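You operate a simulated robot arm through the tools that you are given. There is no shell and no other tool. Be economical: measure what you need, move in short steps, check, and stop when the job is done.

Carry out the task below with a simulated robot arm. There is one attempt and no reset: what you move stays moved.

JOB
Pour the last juice from the clear bottle into the brown one and crate both.
Fine: swing the black bar clear, one bottle a cell, then the bar back over them. Spill nothing, drop nothing.
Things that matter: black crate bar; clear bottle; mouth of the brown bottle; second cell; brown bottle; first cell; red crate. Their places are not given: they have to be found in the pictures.

The check looks at the end state, three seconds after you hand in, the way a careful person would. Anything else that was tipped, shoved, dropped, spilled or broken makes it a failure.

ROBOT AND FRAMES
A 6-joint arm with a two-finger parallel gripper, fixed in place. Base frame: the origin is at the foot of the arm, x ahead of it, y to its left, z up. Readings come in mm, rad, newtons and seconds.
With the tool pointing down near the work surface it reaches from about 320 to 700 mm from the base axis. Its first joint turns from -2.897 to 2.897 rad. Payload 4.1 kg.
The tool frame sits at the grasp point between the pads (the TCP): z along the fingers, y along the line on which they close. The tips reach 23 mm beyond it. Largest opening 94 mm; finger width 38, thickness 10; the body of the gripper, 54 by 96 mm, starts 39 mm behind the TCP.
Orientation is told as [roll, pitch, yaw] about the base's x, y, z axes, in that order, counted from this pose: with the fingers straight down and closing along the base's y, the tool's x points along the base's -x, its y along +y and its z along -z.

CONTROLS
- The arm moves only by the tool apply_moves. Its argument "series" is a list of rows, each an object of numbers (a shift or turn left out is 0, a gripper value left out holds the last): "hand": the finger opening in mm, from 0 to 94; "tx", "ty", "tz": the shift along the tool's x, y, z in mm; "ax", "ay", "az": the turn, a rotation vector about the tool's x, y, z in rad. In form: [{"hand": .., "tx": .., "ty": .., "tz": .., "ax": .., "ay": .., "az": ..}, ...]. A call has 1 to 10 rows; each row shifts and turns the commanded pose from where the row before left it, along the tool's axes as they then stand. A row lasts 0.2 s, in which the tool goes at most 50 mm and 0.15 rad; a call with a longer step from one row to the next is refused whole, and so is a gripper value outside its range. Where a pose cannot be reached the arm comes as near as it can. A force on the tool above 40 N (or 10 N above the force at the start of the call, whichever is more), or a blocked arm, ends the call early, and 0.2 s more pass. The fingers move at their own pace (about 45 mm/s each) and stop on an object; they squeeze with about 25 N. The grip force told is the motor's: it shows also when the fingers shut on nothing. Time passes only in rows, and 0.2 s behind the last, so rows that do not move let the fingers close. It gives the time, the measured TCP pose, the force on the tool (base axes), the opening and the grip force at its end, in the units of the frame above (readings bear some noise).
- Cameras (640 x 400 px; columns grow to the right, rows downward): "scene" is fixed at [35.5, 500.3, 1526.2]; the picture's right is [-0.57, -0.82, 0.00], its down [-0.69, 0.48, -0.54] and it looks along [0.44, -0.31, -0.84] (base axes); focal length 302 px, centre (320, 200). "wrist" rides on the gripper at [-39, 0, -44] in the tool frame; the picture's right is [0.00, -1.00, 0.00], its down [0.97, 0.00, -0.24] and it looks along [0.24, 0.00, 0.97] (tool axes); focal length 218 px, centre (320, 200).
- get_image(camera): a new picture of that camera. The clock stands still meanwhile.
- slide_trunk(by): slides the trunk up (or, below 0, down) by that many mm; the arm rides with it, the base frame stays. It gives what a move gives, with no picture.
- measure_at(camera, pixels): for up to 12 pixels [column, row] of the newest picture of that camera ("zoom" is the newest enlarged one), the place [x, y, z] in the base frame of the surface seen there, good to about 2 mm, but the place of the scene camera against the robot may be out by one fixed shift of up to 18 mm in any direction. The clock stands still meanwhile.
- zoom(camera, box): a new picture of the part [left, top, right, bottom] of that camera's present view, enlarged. The clock stands still meanwhile.
- close_job(): hands the job in; it is judged then, once.

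Work in short steps. Measure before you move; look again where a grasp or a placing could have gone wrong, and mend it. You have 80 turns and 46 pictures in all, those below and enlarged ones among them. Open the gripper and draw the arm clear of the work before you hand the job in, unless the task says otherwise; then end with one line.

The tools are called after "Request:" by a JSON object that holds its "method" and its "body". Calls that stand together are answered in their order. apply_moves: Moves the arm, as the interface text tells. Its arguments: {"type":"object","properties":{"series":{"type":"array","items":{"type":"object","properties":{"hand":{"type":"number"},"tx":{"type":"number"},"ty":{"type":"number"},"tz":{"type":"number"},"ax":{"type":"number"},"ay":{"type":"number"},"az":{"type":"number"}}}}},"required":["series"]} The other tools are called the same way: slide_trunk (by) slides the trunk up or down; get_image (camera) takes a picture; measure_at (camera, pixels) gives the place of the surface under pixels of a picture; zoom (camera, box) takes an enlarged picture of a part of a camera's view; close_job () hands the job in.

At the start:

```text
t: 0.0
ee_pos: [327.9, 255.2, 1196.4]
orientation: [0.0, 0.0, 0.0]
ft_force: [0.2, 0.3, -0.1]
width: 94.2
grasp_force: 0.0
trunk travel left (down, up): [-500.0, 90.0]
```

scene: 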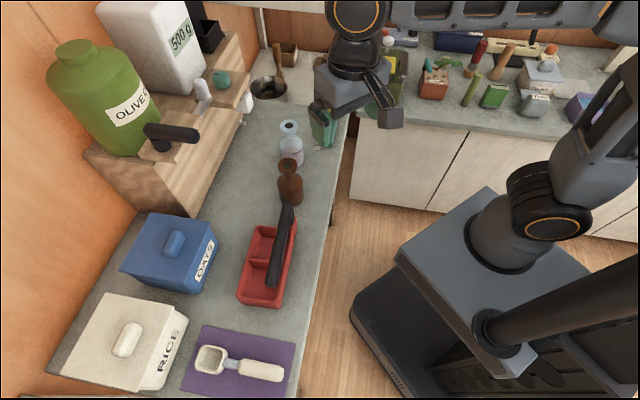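
wrist: 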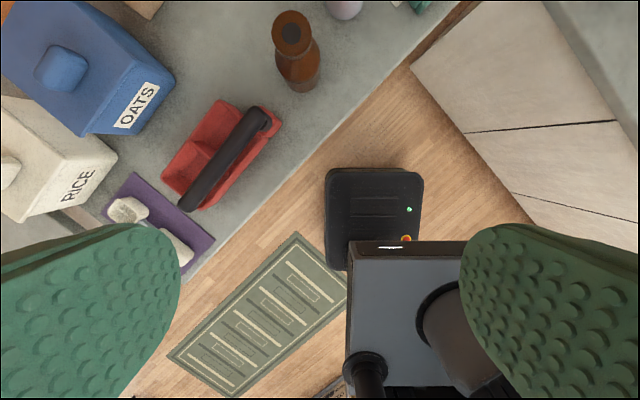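

The scene shows the clear bottle near (291,145), the brown bottle near (290,182) and the red crate near (268,262) with its black bar. I'll zoom in on these first.

Request:
{"method": "zoom", "body": {"camera": "scene", "box": [210, 100, 370, 200]}}

Request:
{"method": "zoom", "body": {"camera": "scene", "box": [200, 200, 360, 310]}}

Request:
{"method": "zoom", "body": {"camera": "wrist", "box": [100, 0, 400, 230]}}

```text
4.00 times, centred on (290, 150) of scene
```

zoom: 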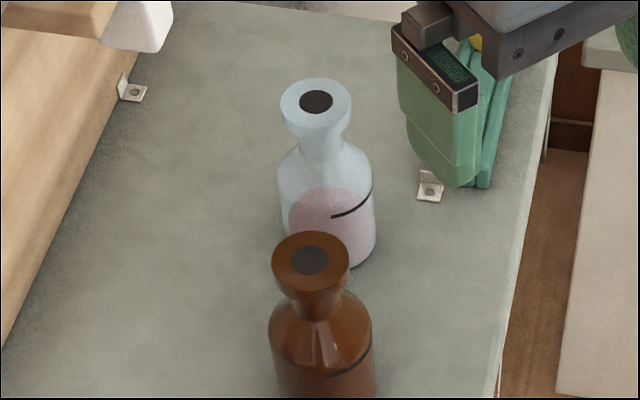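

```text
3.64 times, centred on (280, 255) of scene
```

zoom: 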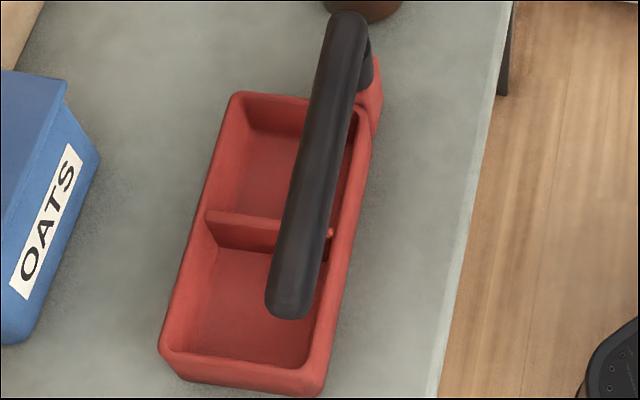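

```text
1.74 times, centred on (250, 115) of wrist
```

zoom: 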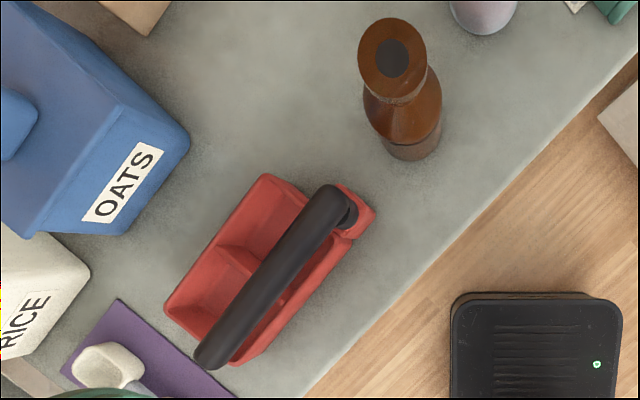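

Now I'll measure key points in the wrist zoom, which is true to the robot, and in the scene camera, to find the scene shift.

Request:
{"method": "measure_at", "body": {"camera": "zoom", "pixels": [[400, 25], [372, 60], [425, 75], [392, 60], [330, 200], [210, 355], [270, 280], [362, 215], [268, 182], [172, 308], [238, 258], [345, 255]]}}

Request:
{"method": "measure_at", "body": {"camera": "scene", "pixels": [[281, 124], [298, 127], [289, 125], [290, 121], [290, 133], [288, 165], [287, 158], [287, 171], [287, 206], [273, 283], [251, 290], [258, 230]]}}

Request:
{"method": "measure_at", "body": {"camera": "wrist", "pixels": [[265, 113], [185, 205], [268, 128], [250, 100], [220, 98], [165, 172], [300, 88], [340, 12], [310, 70], [200, 208], [280, 125], [350, 100]]}}

```text
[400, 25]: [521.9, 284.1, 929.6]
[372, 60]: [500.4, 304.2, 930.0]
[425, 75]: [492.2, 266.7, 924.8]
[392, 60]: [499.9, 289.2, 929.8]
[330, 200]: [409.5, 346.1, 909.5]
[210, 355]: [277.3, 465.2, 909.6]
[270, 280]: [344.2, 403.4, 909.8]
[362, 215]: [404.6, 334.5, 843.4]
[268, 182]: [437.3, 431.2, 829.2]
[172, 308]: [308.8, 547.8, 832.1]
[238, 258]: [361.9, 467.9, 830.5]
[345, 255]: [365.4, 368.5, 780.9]
```

```text
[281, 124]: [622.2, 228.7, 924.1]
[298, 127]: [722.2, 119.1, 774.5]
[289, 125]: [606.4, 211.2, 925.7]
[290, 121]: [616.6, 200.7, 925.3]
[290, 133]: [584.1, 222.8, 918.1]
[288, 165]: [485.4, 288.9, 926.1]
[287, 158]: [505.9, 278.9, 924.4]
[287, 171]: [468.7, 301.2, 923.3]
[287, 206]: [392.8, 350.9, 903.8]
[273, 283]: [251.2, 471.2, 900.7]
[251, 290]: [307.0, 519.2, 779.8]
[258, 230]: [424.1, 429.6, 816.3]
```

```text
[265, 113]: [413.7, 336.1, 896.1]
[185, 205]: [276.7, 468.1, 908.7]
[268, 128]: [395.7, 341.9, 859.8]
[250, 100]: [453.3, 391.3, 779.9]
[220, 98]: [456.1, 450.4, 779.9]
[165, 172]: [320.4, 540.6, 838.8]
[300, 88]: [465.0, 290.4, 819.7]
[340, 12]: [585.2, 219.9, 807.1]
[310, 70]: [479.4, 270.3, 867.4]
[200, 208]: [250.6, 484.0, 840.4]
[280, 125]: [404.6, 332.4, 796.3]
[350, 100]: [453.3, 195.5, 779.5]
```

The table is at z≈780. The brown mouth is near (500,289,930), the bar top is at ≈909 and the pivot post is near (405,335). I'll move the wrist over the crate for a closer look.

Request:
{"method": "apply_moves", "body": {"series": [{"tx": -14.4, "ty": 27, "tz": 26}, {"tx": -14.4, "ty": 27, "tz": 26}, {"tx": -14.4, "ty": 27, "tz": 26}, {"tx": -14.4, "ty": 27, "tz": 26}, {"tx": -14.4, "ty": 27, "tz": 26}, {}]}}

Request:
{"method": "get_image", "body": {"camera": "wrist"}}

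```text
t: 1.4
ee_pos: [401.3, 388.9, 1066.7]
orientation: [0.0, 0.001, 0.0]
ft_force: [0.0, 0.5, 0.4]
width: 93.9
grasp_force: 0.1
trunk travel left (down, up): [-500.0, 90.0]
```

```text
40 pictures are left
```

wrist: 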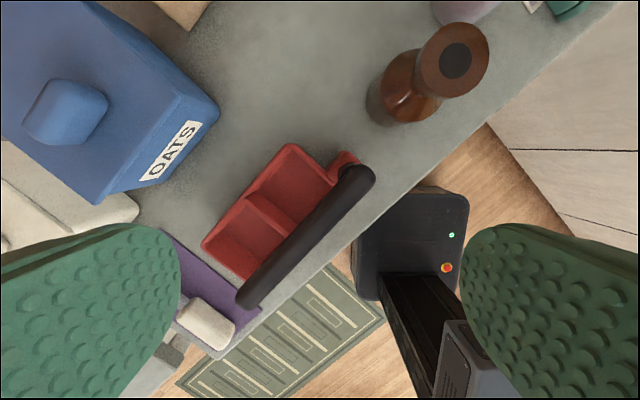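

The crate sits at about (280,210). I'll zoom in on it for detail.

Request:
{"method": "zoom", "body": {"camera": "wrist", "box": [190, 125, 390, 315]}}

Request:
{"method": "measure_at", "body": {"camera": "wrist", "pixels": [[357, 176], [250, 296], [300, 235], [345, 155], [289, 146], [205, 244], [247, 196], [268, 212], [280, 185], [235, 235], [325, 183], [240, 270]]}}

Request:
{"method": "measure_at", "body": {"camera": "wrist", "pixels": [[458, 60], [440, 80], [480, 45], [425, 50], [487, 70], [405, 90], [380, 90], [405, 120], [390, 105], [425, 110], [400, 75], [465, 25]]}}

```text
2.11 times, centred on (290, 220) of wrist
```

zoom: 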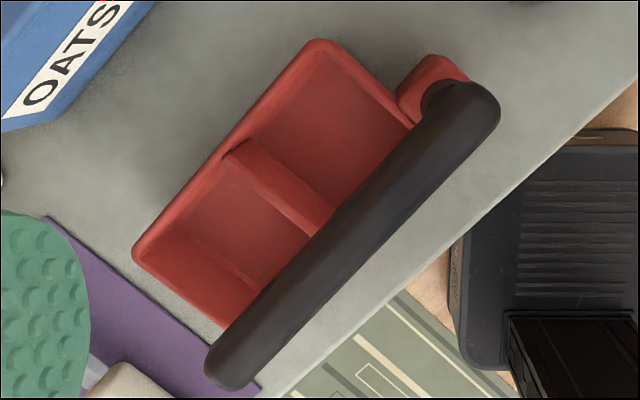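

```text
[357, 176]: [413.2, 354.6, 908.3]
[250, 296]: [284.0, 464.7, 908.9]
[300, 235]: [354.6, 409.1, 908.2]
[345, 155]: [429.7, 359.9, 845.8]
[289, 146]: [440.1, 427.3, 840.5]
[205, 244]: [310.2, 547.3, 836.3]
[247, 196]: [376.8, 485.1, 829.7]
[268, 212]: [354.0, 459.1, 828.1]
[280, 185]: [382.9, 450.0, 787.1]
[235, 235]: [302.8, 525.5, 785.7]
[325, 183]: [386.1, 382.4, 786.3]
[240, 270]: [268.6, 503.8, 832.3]
```

```text
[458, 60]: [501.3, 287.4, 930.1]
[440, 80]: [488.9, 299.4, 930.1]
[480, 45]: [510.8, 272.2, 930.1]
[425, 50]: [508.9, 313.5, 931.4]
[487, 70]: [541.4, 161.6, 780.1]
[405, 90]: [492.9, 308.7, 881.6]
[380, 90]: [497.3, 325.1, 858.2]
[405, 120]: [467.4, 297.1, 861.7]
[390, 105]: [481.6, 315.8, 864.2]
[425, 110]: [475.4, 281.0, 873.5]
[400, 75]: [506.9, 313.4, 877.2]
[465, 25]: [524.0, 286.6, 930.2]
```

The body radius is ≈36, the lip radius ≈26, and the bar is a horizontal lever on a vertical pin. I plan to pour first with a side grasp, then swing the bar, then crate both bottles. Next I'll look at the clear bottle from the wrist.

Request:
{"method": "apply_moves", "body": {"series": [{"tx": -26, "ty": -37.8}, {"tx": -26, "ty": -37.8}, {"tx": -26, "ty": -37.8}, {"tx": -26, "ty": -37.8}, {"tx": -26, "ty": -37.8}, {}]}}

Request:
{"method": "zoom", "body": {"camera": "wrist", "box": [120, 0, 480, 225]}}

```text
t: 2.8
ee_pos: [528.9, 201.5, 1063.9]
orientation: [0.0, 0.001, -0.001]
ft_force: [0.6, -0.6, 0.3]
width: 93.9
grasp_force: 0.1
trunk travel left (down, up): [-500.0, 90.0]
```

```text
1.78 times, centred on (300, 112) of wrist
```

zoom: 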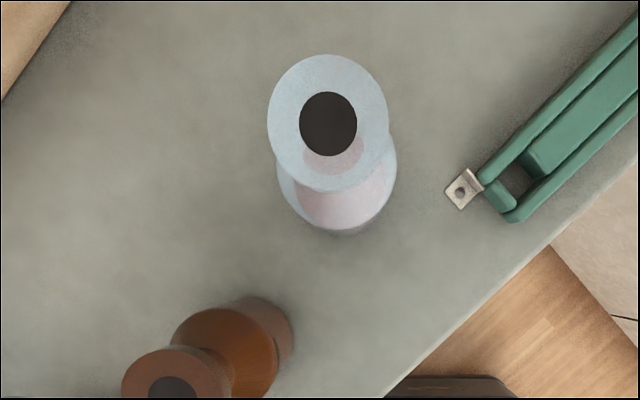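

A green fixture with a bracket sits to the right of the clear bottle, so I'll measure it along with the bottle and the counter edge.

Request:
{"method": "measure_at", "body": {"camera": "zoom", "pixels": [[328, 125], [268, 120], [388, 125], [328, 57], [320, 190], [300, 123], [356, 123], [460, 185], [510, 215], [482, 180], [545, 165], [600, 80]]}}

Request:
{"method": "measure_at", "body": {"camera": "zoom", "pixels": [[340, 228], [395, 180], [283, 190], [290, 330], [230, 390], [500, 305], [620, 185], [560, 180], [172, 385], [328, 92], [328, 155], [520, 190]]}}

Request:
{"method": "get_image", "body": {"camera": "scene"}}

```text
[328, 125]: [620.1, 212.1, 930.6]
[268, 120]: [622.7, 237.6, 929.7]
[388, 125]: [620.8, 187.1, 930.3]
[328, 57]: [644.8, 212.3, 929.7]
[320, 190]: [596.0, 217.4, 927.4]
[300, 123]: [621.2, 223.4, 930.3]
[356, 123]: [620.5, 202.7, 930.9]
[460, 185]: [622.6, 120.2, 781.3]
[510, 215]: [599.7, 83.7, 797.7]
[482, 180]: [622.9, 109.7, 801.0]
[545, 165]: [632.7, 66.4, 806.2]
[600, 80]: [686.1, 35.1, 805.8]
```

```text
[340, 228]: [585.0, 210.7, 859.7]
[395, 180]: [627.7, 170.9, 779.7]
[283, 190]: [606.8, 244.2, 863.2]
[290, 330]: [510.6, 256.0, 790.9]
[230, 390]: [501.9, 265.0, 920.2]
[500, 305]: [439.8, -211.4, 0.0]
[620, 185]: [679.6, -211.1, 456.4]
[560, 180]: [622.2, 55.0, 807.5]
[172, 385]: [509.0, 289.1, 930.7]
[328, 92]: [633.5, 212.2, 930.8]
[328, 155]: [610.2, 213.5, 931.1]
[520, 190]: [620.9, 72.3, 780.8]
```

```text
37 pictures are left
```

scene: 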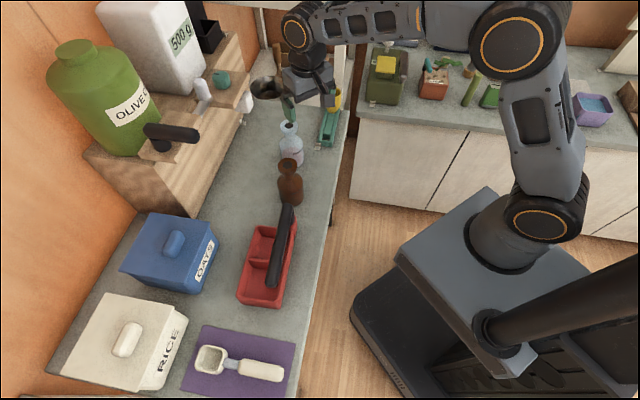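

The clear bottle axis is at (621,212) with its top at 930; the green fixture lies about 93 mm off my planned approach line (heading 35°). Staying high, I'll yaw 35° and then pitch the tool to horizontal.

Request:
{"method": "apply_moves", "body": {"series": [{"ty": -26}, {"ty": -26}, {"az": -0.1222}, {"az": -0.1222}, {"az": -0.1222}, {"az": -0.1222}, {"az": -0.1222}, {}]}}

Request:
{"method": "apply_moves", "body": {"series": [{"ay": -0.14}, {"ay": -0.14}, {"ay": -0.14}, {"ay": -0.14}, {"ay": -0.14}, {"ay": -0.14}, {}]}}

```text
t: 4.6
ee_pos: [529.3, 149.1, 1068.0]
orientation: [-0.001, 0.001, 0.613]
ft_force: [0.4, 0.8, -0.1]
width: 94.1
grasp_force: 0.1
trunk travel left (down, up): [-500.0, 90.0]
```

```text
t: 6.2
ee_pos: [529.1, 148.9, 1067.0]
orientation: [-0.002, -0.84, 0.611]
ft_force: [0.0, 0.8, 0.2]
width: 94.0
grasp_force: 0.1
trunk travel left (down, up): [-500.0, 90.0]
```

The readings track the commands, so I'll finish the pitch to horizontal.

Request:
{"method": "apply_moves", "body": {"series": [{"ay": -0.1462}, {"ay": -0.1462}, {"ay": -0.1462}, {"ay": -0.1462}, {"ay": -0.1462}, {}]}}

Request:
{"method": "get_image", "body": {"camera": "scene"}}

```text
t: 7.6
ee_pos: [530.7, 149.5, 1067.0]
orientation: [-2.998, -1.569, -2.676]
ft_force: [-0.4, 0.6, -0.7]
width: 93.9
grasp_force: 0.0
trunk travel left (down, up): [-500.0, 90.0]
```

```text
36 pictures are left
```

scene: 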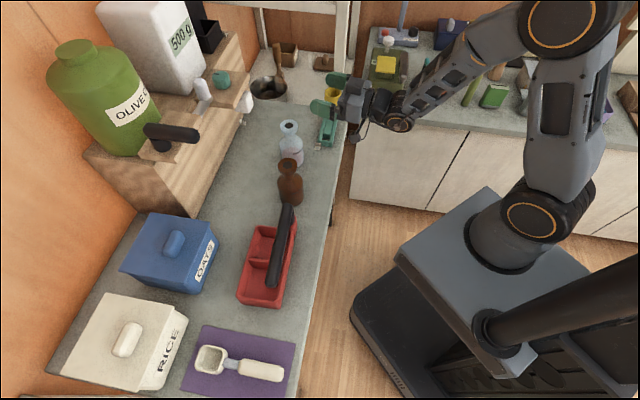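

The pose is right. I'll lower the trunk 150 mm, which keeps the arm shape, and then check.

Request:
{"method": "slide_trunk", "body": {"by": -150}}

Request:
{"method": "get_image", "body": {"camera": "wrist"}}

```text
t: 9.3
ee_pos: [529.8, 148.7, 918.3]
orientation: [-3.024, -1.57, -2.649]
ft_force: [0.0, 0.8, 0.9]
width: 93.8
grasp_force: 0.0
trunk travel left (down, up): [-350.0, 240.0]
```

```text
35 pictures are left
```

wrist: 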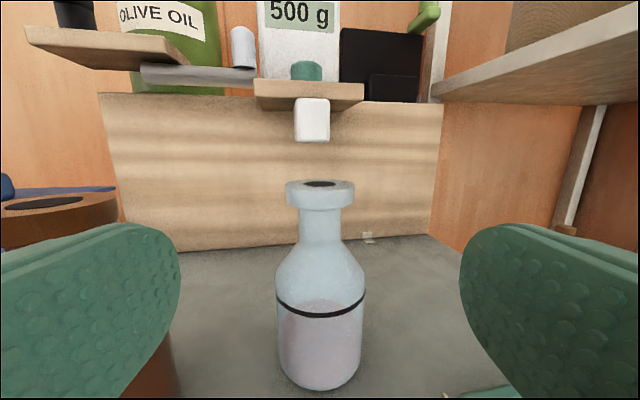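

The bottle is centred at column 320. I'll zoom in to see the juice level.

Request:
{"method": "zoom", "body": {"camera": "wrist", "box": [240, 165, 400, 400]}}

Request:
{"method": "measure_at", "body": {"camera": "wrist", "pixels": [[320, 380], [320, 313], [320, 305], [320, 275], [320, 255], [320, 235], [320, 210], [320, 205], [320, 190], [278, 300], [362, 300], [320, 393]]}}

```text
1.70 times, centred on (320, 282) of wrist
```

zoom: 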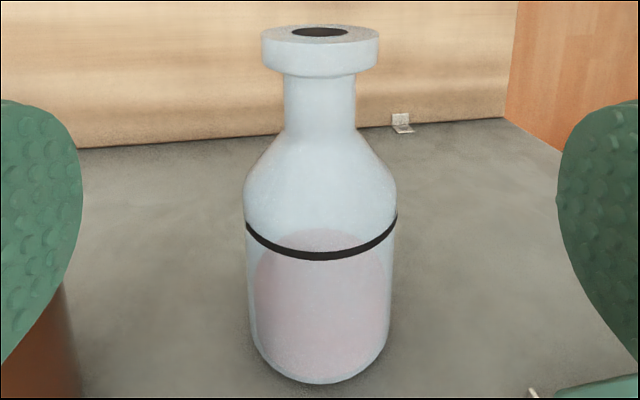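

```text
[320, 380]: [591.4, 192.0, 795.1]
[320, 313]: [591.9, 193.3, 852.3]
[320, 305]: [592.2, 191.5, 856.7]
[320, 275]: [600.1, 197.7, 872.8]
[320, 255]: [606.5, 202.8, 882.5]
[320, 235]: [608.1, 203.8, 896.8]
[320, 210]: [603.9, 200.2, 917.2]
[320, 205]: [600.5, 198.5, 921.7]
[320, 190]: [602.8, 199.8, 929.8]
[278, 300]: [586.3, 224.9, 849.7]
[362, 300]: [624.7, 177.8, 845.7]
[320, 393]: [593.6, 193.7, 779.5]
```

The bottle profile is: body radius 35 up to z≈858, neck to 912, collar radius 25 to 930, with juice about 45 mm deep. I'll descend to z≈828 and advance 106 mm with the hand open.

Request:
{"method": "apply_moves", "body": {"series": [{"tx": 30}, {"tx": 30}, {"tx": 30}, {}]}}

Request:
{"method": "apply_moves", "body": {"series": [{"tz": 26.5}, {"tz": 26.5}, {"tz": 26.5}, {"tz": 26.5}, {}, {}]}}

Request:
{"method": "get_image", "body": {"camera": "wrist"}}

```text
t: 10.3
ee_pos: [536.5, 144.8, 833.4]
orientation: [1.359, -1.562, -0.743]
ft_force: [0.8, 0.3, -0.1]
width: 93.9
grasp_force: 0.0
out of reach, approached as far as the arm can: row 3
trunk travel left (down, up): [-350.0, 240.0]
```

```text
t: 10.9
ee_pos: [571.3, 167.3, 825.7]
orientation: [0.18, -1.542, 0.427]
ft_force: [-2.3, -4.3, -4.7]
width: 93.9
grasp_force: 0.0
trunk travel left (down, up): [-350.0, 240.0]
stopped in row 2: the force on the tool passed its limit (the readings are from after the stop); the commanded pose is now the measured one
```

```text
33 pictures are left
```

wrist: 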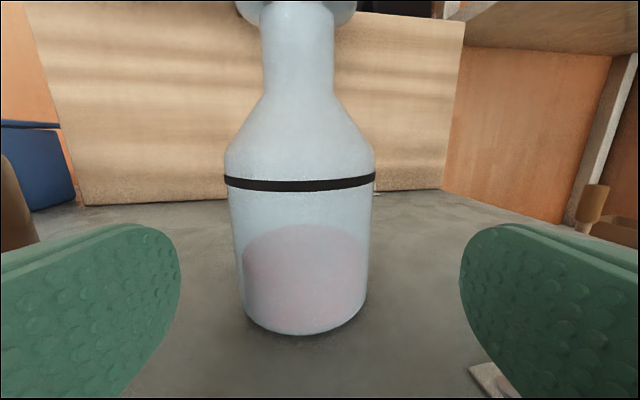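

The force limit tripped before the bottle, and the bottle is still upright. I'll check the scene to see what touched.

Request:
{"method": "get_image", "body": {"camera": "scene"}}

Request:
{"method": "zoom", "body": {"camera": "scene", "box": [250, 60, 450, 185]}}

```text
32 pictures are left
```

scene: 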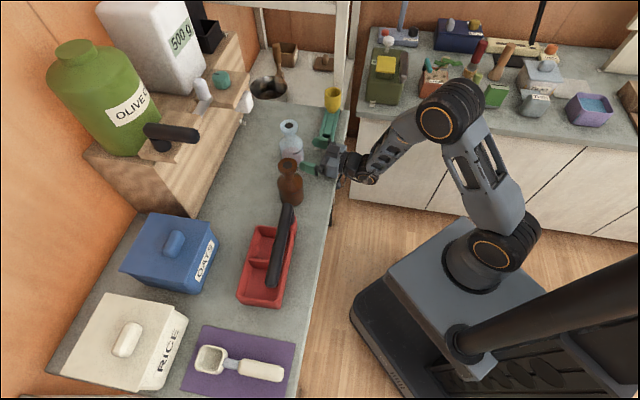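

```text
3.20 times, centred on (350, 122) of scene
```

zoom: 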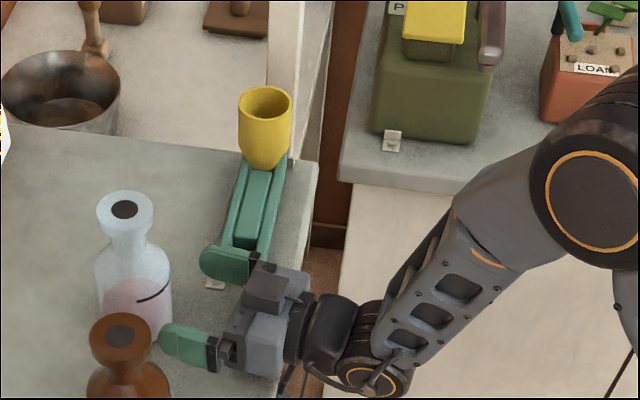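

The wrist ball is probably touching the counter edge at this height. I'll back off, lift a little, tip the tool 20° down to raise the wrist, and recentre by 8 mm to the left.

Request:
{"method": "apply_moves", "body": {"series": [{"tx": -14, "tz": -10}, {"ty": 8.4}, {"ay": 0.107}, {"ay": 0.107}, {"ay": 0.107}, {}, {}]}}

Request:
{"method": "get_image", "body": {"camera": "wrist"}}

```text
t: 11.4
ee_pos: [559.9, 161.0, 832.8]
orientation: [0.114, -1.518, 0.494]
ft_force: [-6.5, -3.6, -5.5]
width: 94.1
grasp_force: 0.1
trunk travel left (down, up): [-350.0, 240.0]
stopped in row 2: the force on the tool passed its limit (the readings are from after the stop); the commanded pose is now the measured one
```

```text
30 pictures are left
```

wrist: 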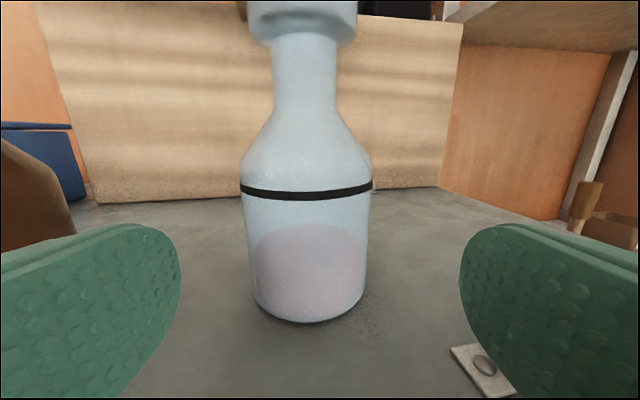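

Force is still present, so I'll lift straight up to get free.

Request:
{"method": "apply_moves", "body": {"series": [{"tx": -20}, {"tx": -20}, {"tx": -15}, {}]}}

```text
t: 11.7
ee_pos: [557.4, 160.2, 833.5]
orientation: [0.099, -1.5, 0.512]
ft_force: [-3.7, -2.1, -2.9]
width: 94.0
grasp_force: 0.1
trunk travel left (down, up): [-350.0, 240.0]
stopped in row 1: the force on the tool passed its limit (the readings are from after the stop); the commanded pose is now the measured one
```

Lifting is blocked, so part of the wrist may be caught on the counter edge. I'll back straight out along the tool axis.

Request:
{"method": "apply_moves", "body": {"series": [{"tz": -8}, {"tz": -10}, {"tz": -15}, {"tz": -15}, {}]}}

Request:
{"method": "zoom", "body": {"camera": "scene", "box": [250, 60, 450, 185]}}

```text
t: 12.9
ee_pos: [520.6, 131.9, 836.7]
orientation: [0.09, -1.503, 0.518]
ft_force: [0.1, -0.2, -0.4]
width: 94.3
grasp_force: 0.1
trunk travel left (down, up): [-350.0, 240.0]
```

```text
3.20 times, centred on (350, 122) of scene
```

zoom: 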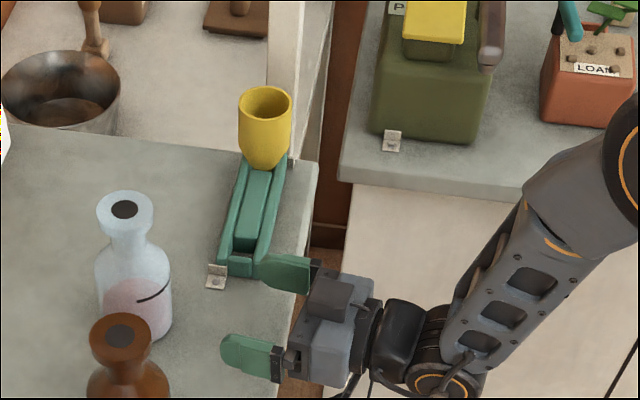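

The arm is free, with the force near zero and nothing disturbed. I'll rise 40 mm, tip the tool down by ≈0.33 rad and shift 8 mm left.

Request:
{"method": "apply_moves", "body": {"series": [{"tx": -20}, {"tx": -20}, {"ay": 0.111}, {"ay": 0.111}, {"ay": 0.11}, {"ty": 8.4}, {}]}}

```text
t: 14.5
ee_pos: [517.0, 143.6, 877.8]
orientation: [0.015, -1.17, 0.595]
ft_force: [-0.3, -0.5, -0.1]
width: 93.9
grasp_force: 0.0
trunk travel left (down, up): [-350.0, 240.0]
```

The tilt is 23° and the arm is free. I'll lower to z≈838 and advance halfway, watching the force.

Request:
{"method": "apply_moves", "body": {"series": [{"tx": 18.4, "tz": 7.8, "ty": -1.5}, {"tx": 18.4, "tz": 7.8, "ty": -1.5}, {"tx": -11.3, "tz": 26.7}, {"tx": -11.3, "tz": 26.7}, {}]}}

Request:
{"method": "get_image", "body": {"camera": "wrist"}}

```text
t: 15.7
ee_pos: [566.8, 173.2, 839.8]
orientation: [0.014, -1.172, 0.593]
ft_force: [0.0, 0.5, -0.1]
width: 94.1
grasp_force: 0.1
trunk travel left (down, up): [-350.0, 240.0]
```

```text
28 pictures are left
```

wrist: 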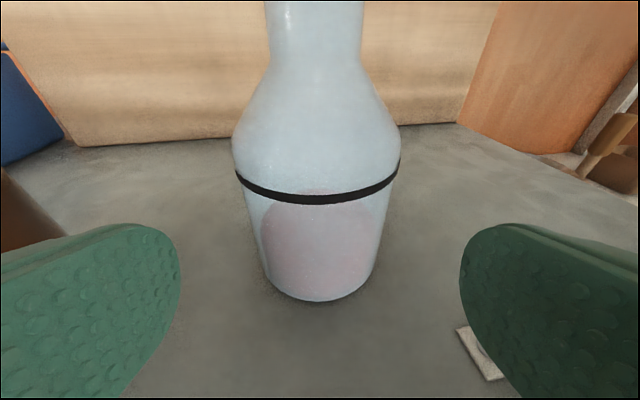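

The bottle is centred (column ≈318) with no force. I'll advance the last 58 mm and close.

Request:
{"method": "apply_moves", "body": {"series": [{"tx": -7.5, "tz": 17.9}, {"tx": -7.5, "tz": 17.9}, {"tx": -7.5, "tz": 17.9}, {}]}}

Request:
{"method": "apply_moves", "body": {"series": [{"hand": 64}, {"hand": 64}, {"hand": 64}, {"hand": 60}, {"hand": 60}]}}

Request:
{"method": "get_image", "body": {"camera": "wrist"}}

```text
t: 16.1
ee_pos: [574.5, 177.8, 838.9]
orientation: [0.012, -1.166, 0.595]
ft_force: [-8.9, -4.9, 11.3]
width: 93.9
grasp_force: 0.0
trunk travel left (down, up): [-350.0, 240.0]
stopped in row 1: the force on the tool passed its limit (the readings are from after the stop); the commanded pose is now the measured one
```

```text
t: 17.3
ee_pos: [573.4, 178.0, 838.9]
orientation: [0.011, -1.167, 0.596]
ft_force: [-11.2, -9.2, 17.7]
width: 59.8
grasp_force: 0.1
trunk travel left (down, up): [-350.0, 240.0]
```

```text
27 pictures are left
```

wrist: 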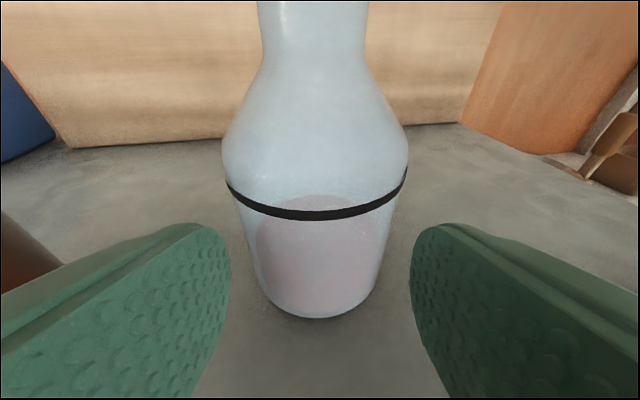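

It stopped again at x≈574 with an upward force, so I need to see which part touches. I'll zoom in on the wrist and measure it and the counter edge.

Request:
{"method": "zoom", "body": {"camera": "scene", "box": [270, 100, 430, 200]}}

```text
4.00 times, centred on (350, 150) of scene
```

zoom: 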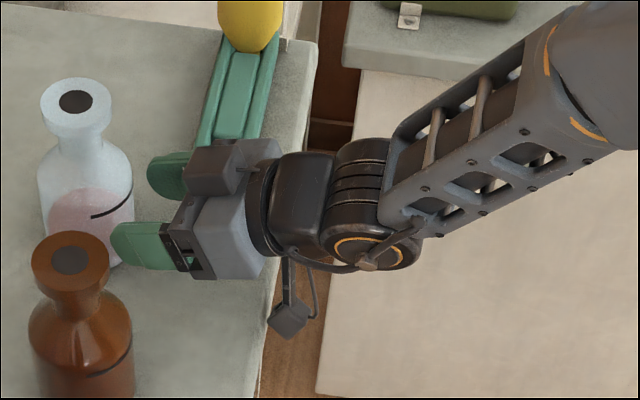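

A small box hangs under the wrist at zoom (290,315), probably what meets the counter. I'll measure it along with the wrist and the edge.

Request:
{"method": "measure_at", "body": {"camera": "zoom", "pixels": [[288, 318], [300, 305], [275, 325], [290, 270], [318, 300], [370, 250], [230, 240], [300, 180], [300, 210], [262, 380], [300, 90], [360, 170]]}}

```text
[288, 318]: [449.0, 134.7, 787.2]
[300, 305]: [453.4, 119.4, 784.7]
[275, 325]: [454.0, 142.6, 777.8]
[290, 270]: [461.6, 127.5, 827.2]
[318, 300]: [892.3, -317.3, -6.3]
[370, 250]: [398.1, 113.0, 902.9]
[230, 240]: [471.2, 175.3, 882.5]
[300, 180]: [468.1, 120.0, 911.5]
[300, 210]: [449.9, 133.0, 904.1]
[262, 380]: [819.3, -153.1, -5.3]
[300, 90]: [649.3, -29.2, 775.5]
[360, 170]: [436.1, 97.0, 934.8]
```

The hanging box (about 95 mm below the tool axis, 84 mm back) hits the counter edge. I'll back off, open, tip to δ≈0.5 rad and raise to z≈848 so the box clears.

Request:
{"method": "apply_moves", "body": {"series": [{"hand": 94, "tx": 7.8, "tz": -18.4}, {"hand": 94, "tx": 7.8, "tz": -18.4}, {"tx": -12, "tz": -5.2}, {"ay": 0.096}, {}, {}]}}

```text
t: 18.7
ee_pos: [541.1, 155.4, 850.6]
orientation: [0.01, -1.068, 0.597]
ft_force: [0.3, 0.9, 0.0]
width: 93.9
grasp_force: 0.0
trunk travel left (down, up): [-350.0, 240.0]
```

The arm is free at δ=0.50, and 98 mm remain to the axis. I'll advance 86 mm horizontally.

Request:
{"method": "apply_moves", "body": {"series": [{"tx": -9.9, "tz": 19.1, "ty": 0.3}, {"tx": -9.9, "tz": 19.1, "ty": 0.3}, {"tx": -9.9, "tz": 19.1, "ty": 0.3}, {"tx": -9.9, "tz": 19.1}, {}]}}

Request:
{"method": "get_image", "body": {"camera": "wrist"}}

```text
t: 19.9
ee_pos: [611.1, 207.4, 849.3]
orientation: [0.011, -1.068, 0.597]
ft_force: [0.1, -0.3, 0.1]
width: 94.1
grasp_force: 0.2
trunk travel left (down, up): [-350.0, 240.0]
```

```text
25 pictures are left
```

wrist: 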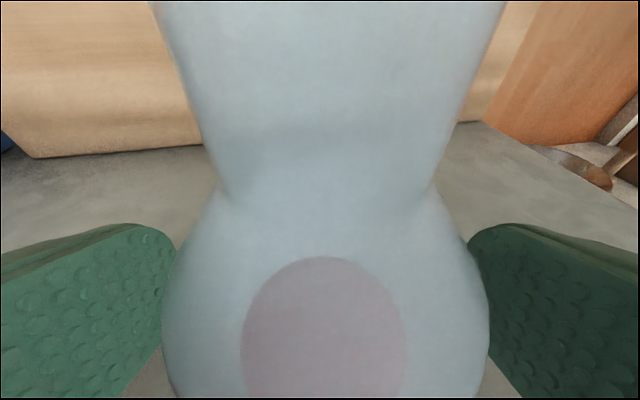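

The hand is around the bottle, centred, with no force. Closing now.

Request:
{"method": "apply_moves", "body": {"series": [{"hand": 55}, {"hand": 55}, {"hand": 55}, {"hand": 55}, {}]}}

```text
t: 21.1
ee_pos: [611.5, 208.2, 849.8]
orientation: [0.013, -1.067, 0.597]
ft_force: [0.7, 0.2, 0.3]
width: 70.4
grasp_force: 25.1
trunk travel left (down, up): [-350.0, 240.0]
```

It is gripped at 70.4 mm with 25 N. I'll lift 40 mm straight up and check.

Request:
{"method": "apply_moves", "body": {"series": [{"tx": -8.8, "tz": -4.8}, {"tx": -8.8, "tz": -4.8}, {"tx": -8.8, "tz": -4.8}, {"tx": -8.8, "tz": -4.8}, {}]}}

Request:
{"method": "zoom", "body": {"camera": "scene", "box": [230, 85, 390, 195]}}

```text
t: 22.3
ee_pos: [613.7, 206.5, 887.7]
orientation: [0.011, -1.068, 0.597]
ft_force: [0.5, -0.4, -2.2]
width: 70.6
grasp_force: 25.3
trunk travel left (down, up): [-350.0, 240.0]
```

```text
3.64 times, centred on (310, 140) of scene
```

zoom: 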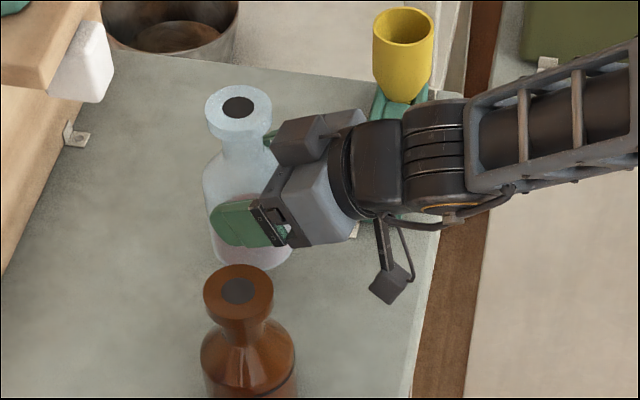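

The bottle is lifted, held upright, weighing about 2.2 N. I'll back off and rise to a staging height of z≈1000.

Request:
{"method": "apply_moves", "body": {"series": [{"tx": -5.8, "tz": -8.8}, {"tx": -11.6, "tz": -17.6}, {"tx": -11.6, "tz": -17.6}, {"tx": -11.6, "tz": -17.6}, {"tx": -11.6, "tz": -17.6}, {"tx": -11.6, "tz": -17.6}, {"tx": -5.8, "tz": -8.8}, {}]}}

```text
t: 24.1
ee_pos: [561.7, 168.9, 1000.4]
orientation: [0.012, -1.066, 0.597]
ft_force: [0.0, 0.5, -1.8]
width: 70.2
grasp_force: 25.5
trunk travel left (down, up): [-350.0, 240.0]
```

Now I'll tilt the bottle 60° to the left about the horizontal forward axis, which is below the flow angle.

Request:
{"method": "apply_moves", "body": {"series": [{"ax": 0.0505, "az": -0.0918}, {"ax": 0.0631, "az": -0.1147}, {"ax": 0.0631, "az": -0.1147}, {"ax": 0.0631, "az": -0.1147}, {"ax": 0.0631, "az": -0.1147}, {"ax": 0.0631, "az": -0.1147}, {"ax": 0.0505, "az": -0.0918}, {}]}}

Request:
{"method": "zoom", "body": {"camera": "scene", "box": [230, 60, 390, 195]}}

```text
t: 25.9
ee_pos: [559.4, 167.9, 992.9]
orientation: [-0.746, -0.836, 1.263]
ft_force: [1.0, -0.6, -2.2]
width: 70.5
grasp_force: 24.9
out of reach, approached as far as the arm can: row 4, 5, 6, 7
trunk travel left (down, up): [-350.0, 240.0]
```

```text
2.96 times, centred on (310, 128) of scene
```

zoom: 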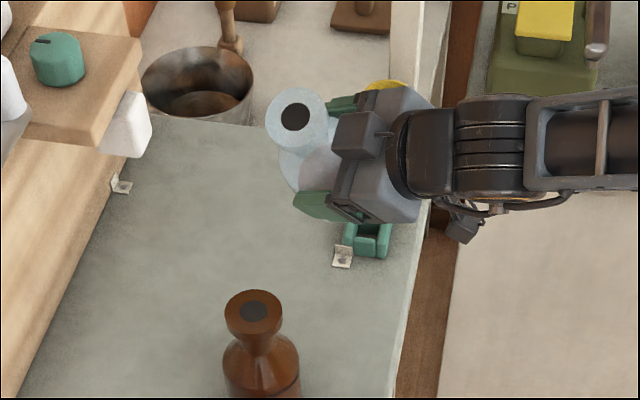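

The roll was clipped at ≈28° because the wrist seems unable to bend past straight. I'll return the bottle upright, then raise the arm and lower the trunk to get wrist room.

Request:
{"method": "apply_moves", "body": {"series": [{"ax": -0.0505, "az": 0.0918}, {"ax": -0.0631, "az": 0.1147}, {"ax": -0.0631, "az": 0.1147}, {"ax": -0.0631, "az": 0.1147}, {"ax": -0.0631, "az": 0.1147}, {"ax": -0.0631, "az": 0.1147}, {"ax": -0.0505, "az": 0.0918}, {}, {}]}}

```text
t: 27.9
ee_pos: [559.8, 169.5, 993.5]
orientation: [0.641, -0.881, 0.072]
ft_force: [0.5, -0.4, -2.7]
width: 70.6
grasp_force: 24.8
trunk travel left (down, up): [-350.0, 240.0]
```

The command had been clipped, so the bottle is now about 22° to the right, below flow level. I'll correct it to upright with a computed rotation.

Request:
{"method": "apply_moves", "body": {"series": [{"ax": 0.062, "ay": -0.0257, "az": -0.1127}, {"ax": 0.062, "ay": -0.0257, "az": -0.1127}, {"ax": 0.062, "ay": -0.0257, "az": -0.1127}, {}]}}

```text
t: 28.9
ee_pos: [561.5, 167.2, 992.3]
orientation: [0.008, -1.072, 0.603]
ft_force: [0.1, -0.8, -2.9]
width: 70.6
grasp_force: 24.7
trunk travel left (down, up): [-350.0, 240.0]
```

The bottle is upright again. I'll raise the arm 100 mm and slide the trunk down 100 mm, and do that twice.

Request:
{"method": "apply_moves", "body": {"series": [{"tx": -21.9, "tz": -12}, {"tx": -21.9, "tz": -12}, {"tx": -21.9, "tz": -12}, {"tx": -21.9, "tz": -12}, {}]}}

Request:
{"method": "slide_trunk", "body": {"by": -100}}

Request:
{"method": "apply_moves", "body": {"series": [{"tx": -21.9, "tz": -12}, {"tx": -21.9, "tz": -12}, {"tx": -21.9, "tz": -12}, {"tx": -21.9, "tz": -12}, {}]}}

Request:
{"method": "slide_trunk", "body": {"by": -80}}

Request:
{"method": "get_image", "body": {"camera": "scene"}}

```text
t: 30.1
ee_pos: [561.0, 167.8, 1091.9]
orientation: [0.009, -1.069, 0.602]
ft_force: [0.9, -0.8, -2.9]
width: 70.4
grasp_force: 24.8
trunk travel left (down, up): [-350.0, 240.0]
```

```text
t: 31.4
ee_pos: [560.9, 168.1, 992.2]
orientation: [0.009, -1.069, 0.605]
ft_force: [-0.2, 0.3, -2.9]
width: 70.8
grasp_force: 25.9
trunk travel left (down, up): [-250.0, 340.0]
```

```text
t: 32.6
ee_pos: [561.6, 168.4, 1093.3]
orientation: [0.01, -1.068, 0.602]
ft_force: [0.3, -0.1, -2.7]
width: 70.4
grasp_force: 25.0
trunk travel left (down, up): [-250.0, 340.0]
```

```text
t: 33.8
ee_pos: [559.1, 168.3, 1012.3]
orientation: [0.008, -1.069, 0.603]
ft_force: [-0.7, 0.2, -2.5]
width: 70.5
grasp_force: 24.9
trunk travel left (down, up): [-170.0, 420.0]
```

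```text
22 pictures are left
```

scene: 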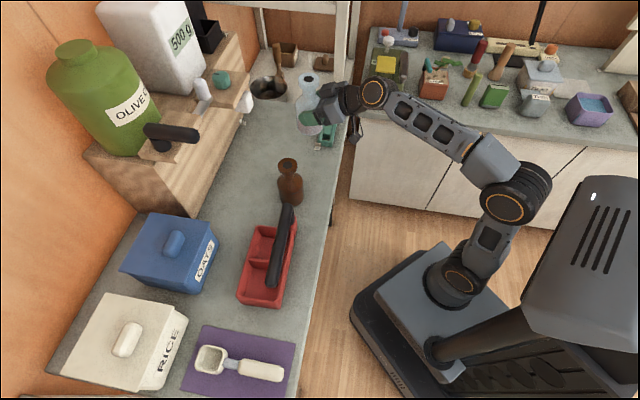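

The wrist is now bent with room to spare. I'll level the tool, which leans the bottle 28° back, then roll 50° left, giving about 56° tilt and still no flow.

Request:
{"method": "apply_moves", "body": {"series": [{"ay": -0.1}, {"ay": -0.1}, {"ay": -0.1}, {"ay": -0.1}, {"ay": -0.1}, {}]}}

Request:
{"method": "apply_moves", "body": {"series": [{"az": -0.109}, {"az": -0.109}, {"az": -0.109}, {"az": -0.109}, {"az": -0.109}, {"az": -0.109}, {"az": -0.109}, {"az": -0.109}, {}]}}

Request:
{"method": "zoom", "body": {"camera": "scene", "box": [230, 60, 430, 210]}}

```text
t: 35.2
ee_pos: [560.1, 167.8, 1012.6]
orientation: [1.333, -1.568, -0.723]
ft_force: [-0.9, 0.3, -1.7]
width: 70.3
grasp_force: 25.5
trunk travel left (down, up): [-170.0, 420.0]
```

```text
t: 37.2
ee_pos: [559.3, 169.1, 1013.3]
orientation: [-1.568, -0.7, 2.179]
ft_force: [0.1, -0.5, -3.1]
width: 70.5
grasp_force: 25.3
trunk travel left (down, up): [-170.0, 420.0]
```

```text
2.67 times, centred on (330, 135) of scene
```

zoom: 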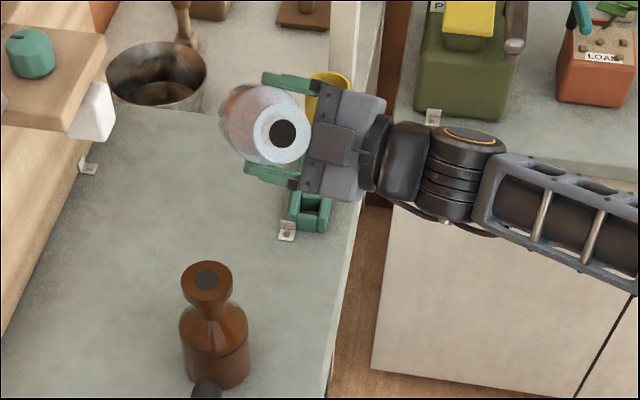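

The roll worked. I'll verify the actual mouth position against the brown mouth with the scene measurements.

Request:
{"method": "measure_at", "body": {"camera": "zoom", "pixels": [[283, 133], [262, 115], [305, 150], [272, 150], [295, 115], [206, 280], [206, 268], [206, 293], [188, 280], [226, 280]]}}

```text
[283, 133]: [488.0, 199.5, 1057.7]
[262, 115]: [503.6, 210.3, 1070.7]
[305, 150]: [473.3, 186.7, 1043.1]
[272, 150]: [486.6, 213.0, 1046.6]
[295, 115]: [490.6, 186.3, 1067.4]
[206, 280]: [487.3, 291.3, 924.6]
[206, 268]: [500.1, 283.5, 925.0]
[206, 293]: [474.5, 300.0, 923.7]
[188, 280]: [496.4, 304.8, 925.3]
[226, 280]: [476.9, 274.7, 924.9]
```

The measured mouth agrees with my model within 1 mm. From it, the brown mouth is (−1.4, +91) mm away. At this height nothing can touch brown, so I'll move over it and then roll 20° more about the mouth.

Request:
{"method": "apply_moves", "body": {"series": [{"tx": -14.4, "ty": 12.1, "tz": 12.7}, {"tx": -14.4, "ty": 12.1, "tz": 12.7}, {"tx": -14.4, "ty": 12.1, "tz": 12.7}, {"tx": -14.5, "ty": 12.1, "tz": 12.6}, {"tx": -0.51, "ty": -8.77, "az": -0.1164}, {"tx": -0.51, "ty": -8.77, "az": -0.1164}, {"tx": -0.51, "ty": -8.77, "az": -0.1164}, {}, {}]}}

Request:
{"method": "zoom", "body": {"camera": "scene", "box": [230, 80, 390, 210]}}

```text
t: 39.2
ee_pos: [576.1, 237.5, 1062.0]
orientation: [-1.562, -0.355, 2.18]
ft_force: [-0.2, -0.8, -2.0]
width: 70.6
grasp_force: 25.2
out of reach, approached as far as the arm can: row 2, 3, 4, 6
trunk travel left (down, up): [-170.0, 420.0]
```

```text
3.08 times, centred on (310, 145) of scene
```

zoom: 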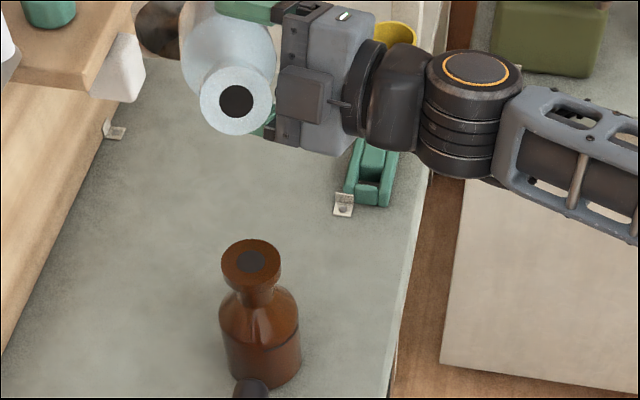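

The roll reached 70° but the translation was partly clipped. The mouth should be at about (511,279,1088), so it needs 16 mm left and to come down. I'll move down 60 mm and left 16 mm.

Request:
{"method": "apply_moves", "body": {"series": [{"tx": 1.9, "ty": 20.6, "tz": -0.5}, {"tx": 1.9, "ty": 20.6, "tz": -0.5}, {"tx": 2, "ty": 20.6, "tz": -0.4}, {}, {}]}}

```text
t: 40.4
ee_pos: [576.6, 244.2, 1059.2]
orientation: [-1.557, -0.354, 2.181]
ft_force: [-0.1, 1.3, -2.1]
width: 70.2
grasp_force: 24.8
out of reach, approached as far as the arm can: row 1, 2, 3
trunk travel left (down, up): [-170.0, 420.0]
```

Downward moves are clipped in this arm shape, but sliding the trunk lowers the tool without changing joints. I'll slide down 60 mm, then nudge 11 mm left and 5 mm back.

Request:
{"method": "slide_trunk", "body": {"by": -60}}

Request:
{"method": "apply_moves", "body": {"series": [{"tx": -5.2, "ty": 1.9, "tz": -2.7}, {"tx": -5.2, "ty": 1.9, "tz": -2.8}, {}, {}]}}

Request:
{"method": "get_image", "body": {"camera": "scene"}}

```text
t: 41.4
ee_pos: [575.5, 245.0, 1000.1]
orientation: [-1.555, -0.354, 2.182]
ft_force: [0.2, -1.9, -1.7]
width: 70.6
grasp_force: 24.9
trunk travel left (down, up): [-110.0, 480.0]
```

```text
t: 42.4
ee_pos: [565.8, 249.8, 1000.6]
orientation: [-1.553, -0.356, 2.178]
ft_force: [-0.1, -0.4, -2.0]
width: 70.5
grasp_force: 25.5
trunk travel left (down, up): [-110.0, 480.0]
```

```text
19 pictures are left
```

scene: 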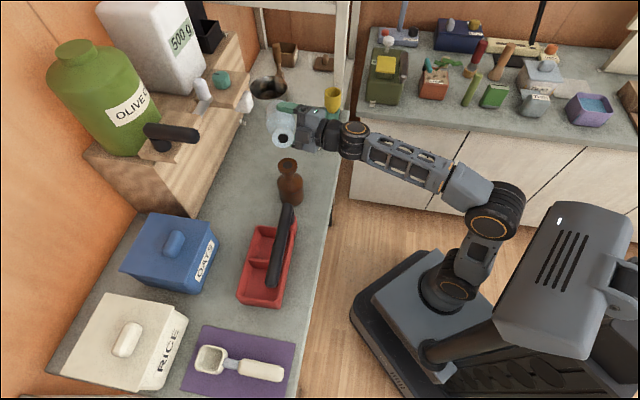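

That move was not clipped. I'll measure the mouth relative to brown in a zoom.

Request:
{"method": "zoom", "body": {"camera": "scene", "box": [240, 90, 360, 190]}}

```text
4.00 times, centred on (300, 140) of scene
```

zoom: 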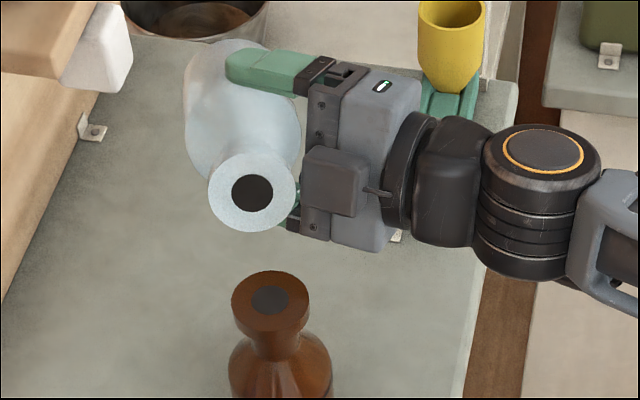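

Request:
{"method": "measure_at", "body": {"camera": "zoom", "pixels": [[252, 194], [232, 194], [272, 194], [252, 176], [252, 213], [212, 192], [293, 195], [268, 300], [236, 300], [304, 300], [268, 277], [268, 328]]}}

```text
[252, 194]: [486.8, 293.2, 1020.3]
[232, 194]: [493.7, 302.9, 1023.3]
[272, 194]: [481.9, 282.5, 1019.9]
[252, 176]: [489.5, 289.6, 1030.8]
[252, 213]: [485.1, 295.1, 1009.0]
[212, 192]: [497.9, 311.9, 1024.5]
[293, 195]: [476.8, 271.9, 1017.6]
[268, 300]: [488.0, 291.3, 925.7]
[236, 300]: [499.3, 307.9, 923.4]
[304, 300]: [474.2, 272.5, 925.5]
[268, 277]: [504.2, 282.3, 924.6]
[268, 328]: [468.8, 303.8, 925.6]
```

The mouth is aligned with brown within about 1 mm and sits 95 mm above it. Before any flow, I'll test that the arm can reach the end position of the pour (33 mm left, 140 up) at this safe tilt.

Request:
{"method": "apply_moves", "body": {"series": [{"tx": -20, "ty": -29.9}, {"tx": -20, "ty": -29.9}, {"tx": -20, "ty": -29.9}, {"tx": -19.8, "ty": -30}, {}]}}

```text
t: 43.6
ee_pos: [546.8, 277.2, 1139.1]
orientation: [-1.556, -0.355, 2.18]
ft_force: [0.0, 1.4, -1.3]
width: 70.1
grasp_force: 24.7
trunk travel left (down, up): [-110.0, 480.0]
```

Reachable. I'll return over brown at +50 mm, then slide the trunk −105 to bring the mouth low over brown.

Request:
{"method": "apply_moves", "body": {"series": [{"tx": 20.8, "ty": 24.3}, {"tx": 20.8, "ty": 24.3}, {"tx": 20.7, "ty": 24.2}, {}]}}

Request:
{"method": "slide_trunk", "body": {"by": -105}}

Request:
{"method": "zoom", "body": {"camera": "scene", "box": [240, 90, 360, 190]}}

```text
t: 44.6
ee_pos: [565.8, 249.9, 1046.9]
orientation: [-1.557, -0.353, 2.179]
ft_force: [0.5, 0.3, -2.3]
width: 70.5
grasp_force: 25.4
trunk travel left (down, up): [-110.0, 480.0]
```

```text
t: 46.0
ee_pos: [563.6, 248.9, 941.5]
orientation: [-1.557, -0.356, 2.181]
ft_force: [0.6, 1.1, -2.3]
width: 70.4
grasp_force: 24.7
trunk travel left (down, up): [-5.0, 585.0]
```

```text
4.00 times, centred on (300, 140) of scene
```

zoom: 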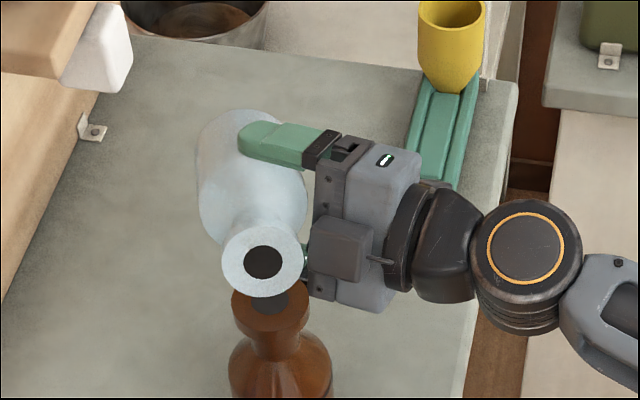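

Request:
{"method": "measure_at", "body": {"camera": "zoom", "pixels": [[263, 262], [244, 262], [283, 262], [263, 245], [263, 279], [224, 260], [303, 262], [263, 292], [240, 310], [300, 310], [270, 325], [275, 303]]}}

```text
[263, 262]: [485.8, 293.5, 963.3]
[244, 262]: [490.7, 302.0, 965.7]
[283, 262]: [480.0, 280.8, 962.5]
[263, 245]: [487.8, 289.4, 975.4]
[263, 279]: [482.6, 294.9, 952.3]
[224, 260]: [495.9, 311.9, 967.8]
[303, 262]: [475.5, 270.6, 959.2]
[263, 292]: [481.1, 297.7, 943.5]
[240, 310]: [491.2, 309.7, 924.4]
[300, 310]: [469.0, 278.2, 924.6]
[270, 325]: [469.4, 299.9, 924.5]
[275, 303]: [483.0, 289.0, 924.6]
```

The mouth is at (485.4,292.3) against brown at (486.7,291.6), with a 16 mm gap. I'll roll about the mouth in 6° steps to ≈88°.

Request:
{"method": "apply_moves", "body": {"series": [{"tx": 0.8, "ty": -8.3, "tz": 0.7, "az": -0.1047}, {"tx": -0.41, "ty": -7.89, "az": -0.1047}, {"tx": -0.41, "ty": -7.89, "az": -0.1047}, {}]}}

Request:
{"method": "zoom", "body": {"camera": "scene", "box": [240, 90, 360, 190]}}

```text
t: 47.0
ee_pos: [567.4, 245.8, 965.8]
orientation: [-1.557, -0.039, 2.182]
ft_force: [0.2, -0.8, -2.4]
width: 70.5
grasp_force: 25.3
trunk travel left (down, up): [-5.0, 585.0]
```

```text
4.00 times, centred on (300, 140) of scene
```

zoom: 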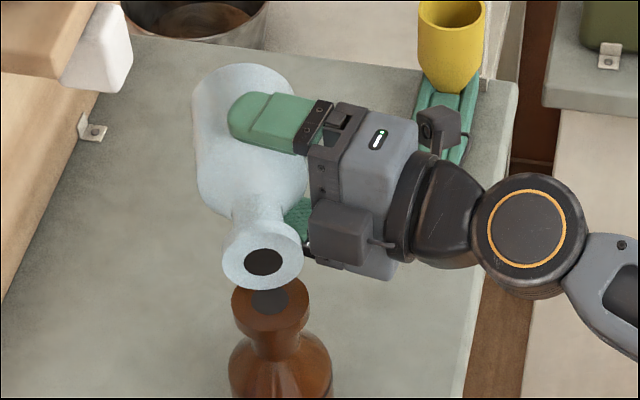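

Aligned, with no clipping. I'll continue rolling about the mouth to ≈112° and let it flow.

Request:
{"method": "apply_moves", "body": {"series": [{"tx": -0.41, "ty": -7.89, "az": -0.1047}, {"tx": -0.41, "ty": -7.89, "az": -0.1047}, {}, {"tx": -0.41, "ty": -7.89, "az": -0.1047}, {}, {"tx": -0.41, "ty": -7.89, "az": -0.1047}, {}, {}, {}]}}

Request:
{"method": "zoom", "body": {"camera": "scene", "box": [240, 90, 360, 190]}}

```text
t: 49.0
ee_pos: [568.1, 249.5, 995.5]
orientation: [-1.556, 0.378, 2.188]
ft_force: [0.1, -0.7, -2.6]
width: 70.5
grasp_force: 25.3
trunk travel left (down, up): [-5.0, 585.0]
```

```text
4.00 times, centred on (300, 140) of scene
```

zoom: 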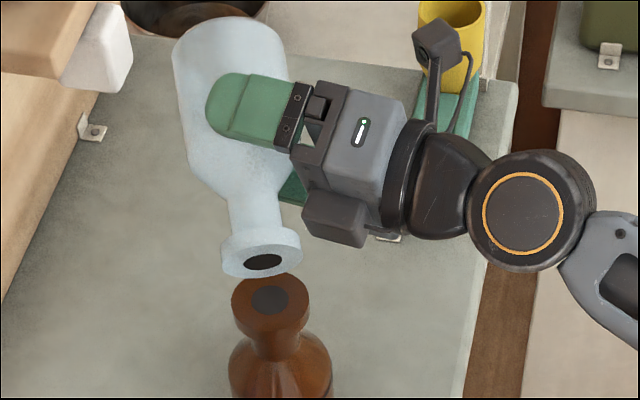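

The mouth has drifted about 3 mm right. I'll correct that and continue to ≈148°, slowly.

Request:
{"method": "apply_moves", "body": {"series": [{"tx": -3.3, "ty": -1.3, "tz": -1.1}, {"tx": -0.41, "ty": -7.89, "az": -0.1047}, {"tx": -0.41, "ty": -7.89, "az": -0.1047}, {"tx": -0.41, "ty": -7.89, "az": -0.1047}, {}, {"tx": -0.41, "ty": -7.89, "az": -0.1047}, {}, {}]}}

```text
t: 50.8
ee_pos: [553.8, 266.2, 1024.6]
orientation: [-1.554, 0.797, 2.199]
ft_force: [-0.3, 0.3, -3.0]
width: 70.4
grasp_force: 25.1
trunk travel left (down, up): [-5.0, 585.0]
```

The mouth is at (499,291,971), still on target. I'll go 12° further and hold to drain.

Request:
{"method": "apply_moves", "body": {"series": [{"tx": -0.41, "ty": -7.89, "az": -0.1047}, {"tx": -0.41, "ty": -7.89, "az": -0.1047}, {}, {}, {}, {}, {}, {}, {}, {}]}}

Request:
{"method": "zoom", "body": {"camera": "scene", "box": [240, 90, 360, 190]}}

```text
t: 53.0
ee_pos: [545.1, 277.4, 1031.6]
orientation: [-1.549, 1.006, 2.205]
ft_force: [0.2, -0.2, -2.3]
width: 70.3
grasp_force: 25.1
trunk travel left (down, up): [-5.0, 585.0]
```

```text
4.00 times, centred on (300, 140) of scene
```

zoom: 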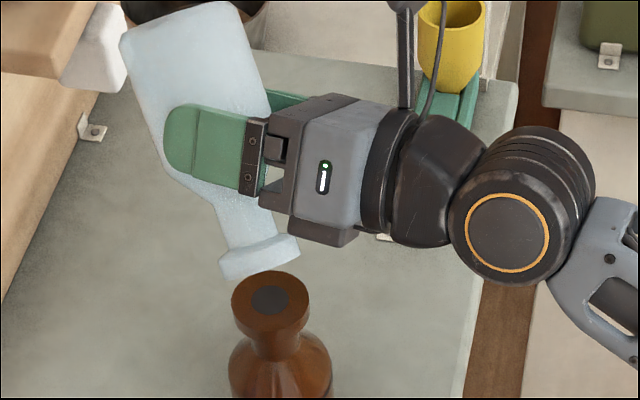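

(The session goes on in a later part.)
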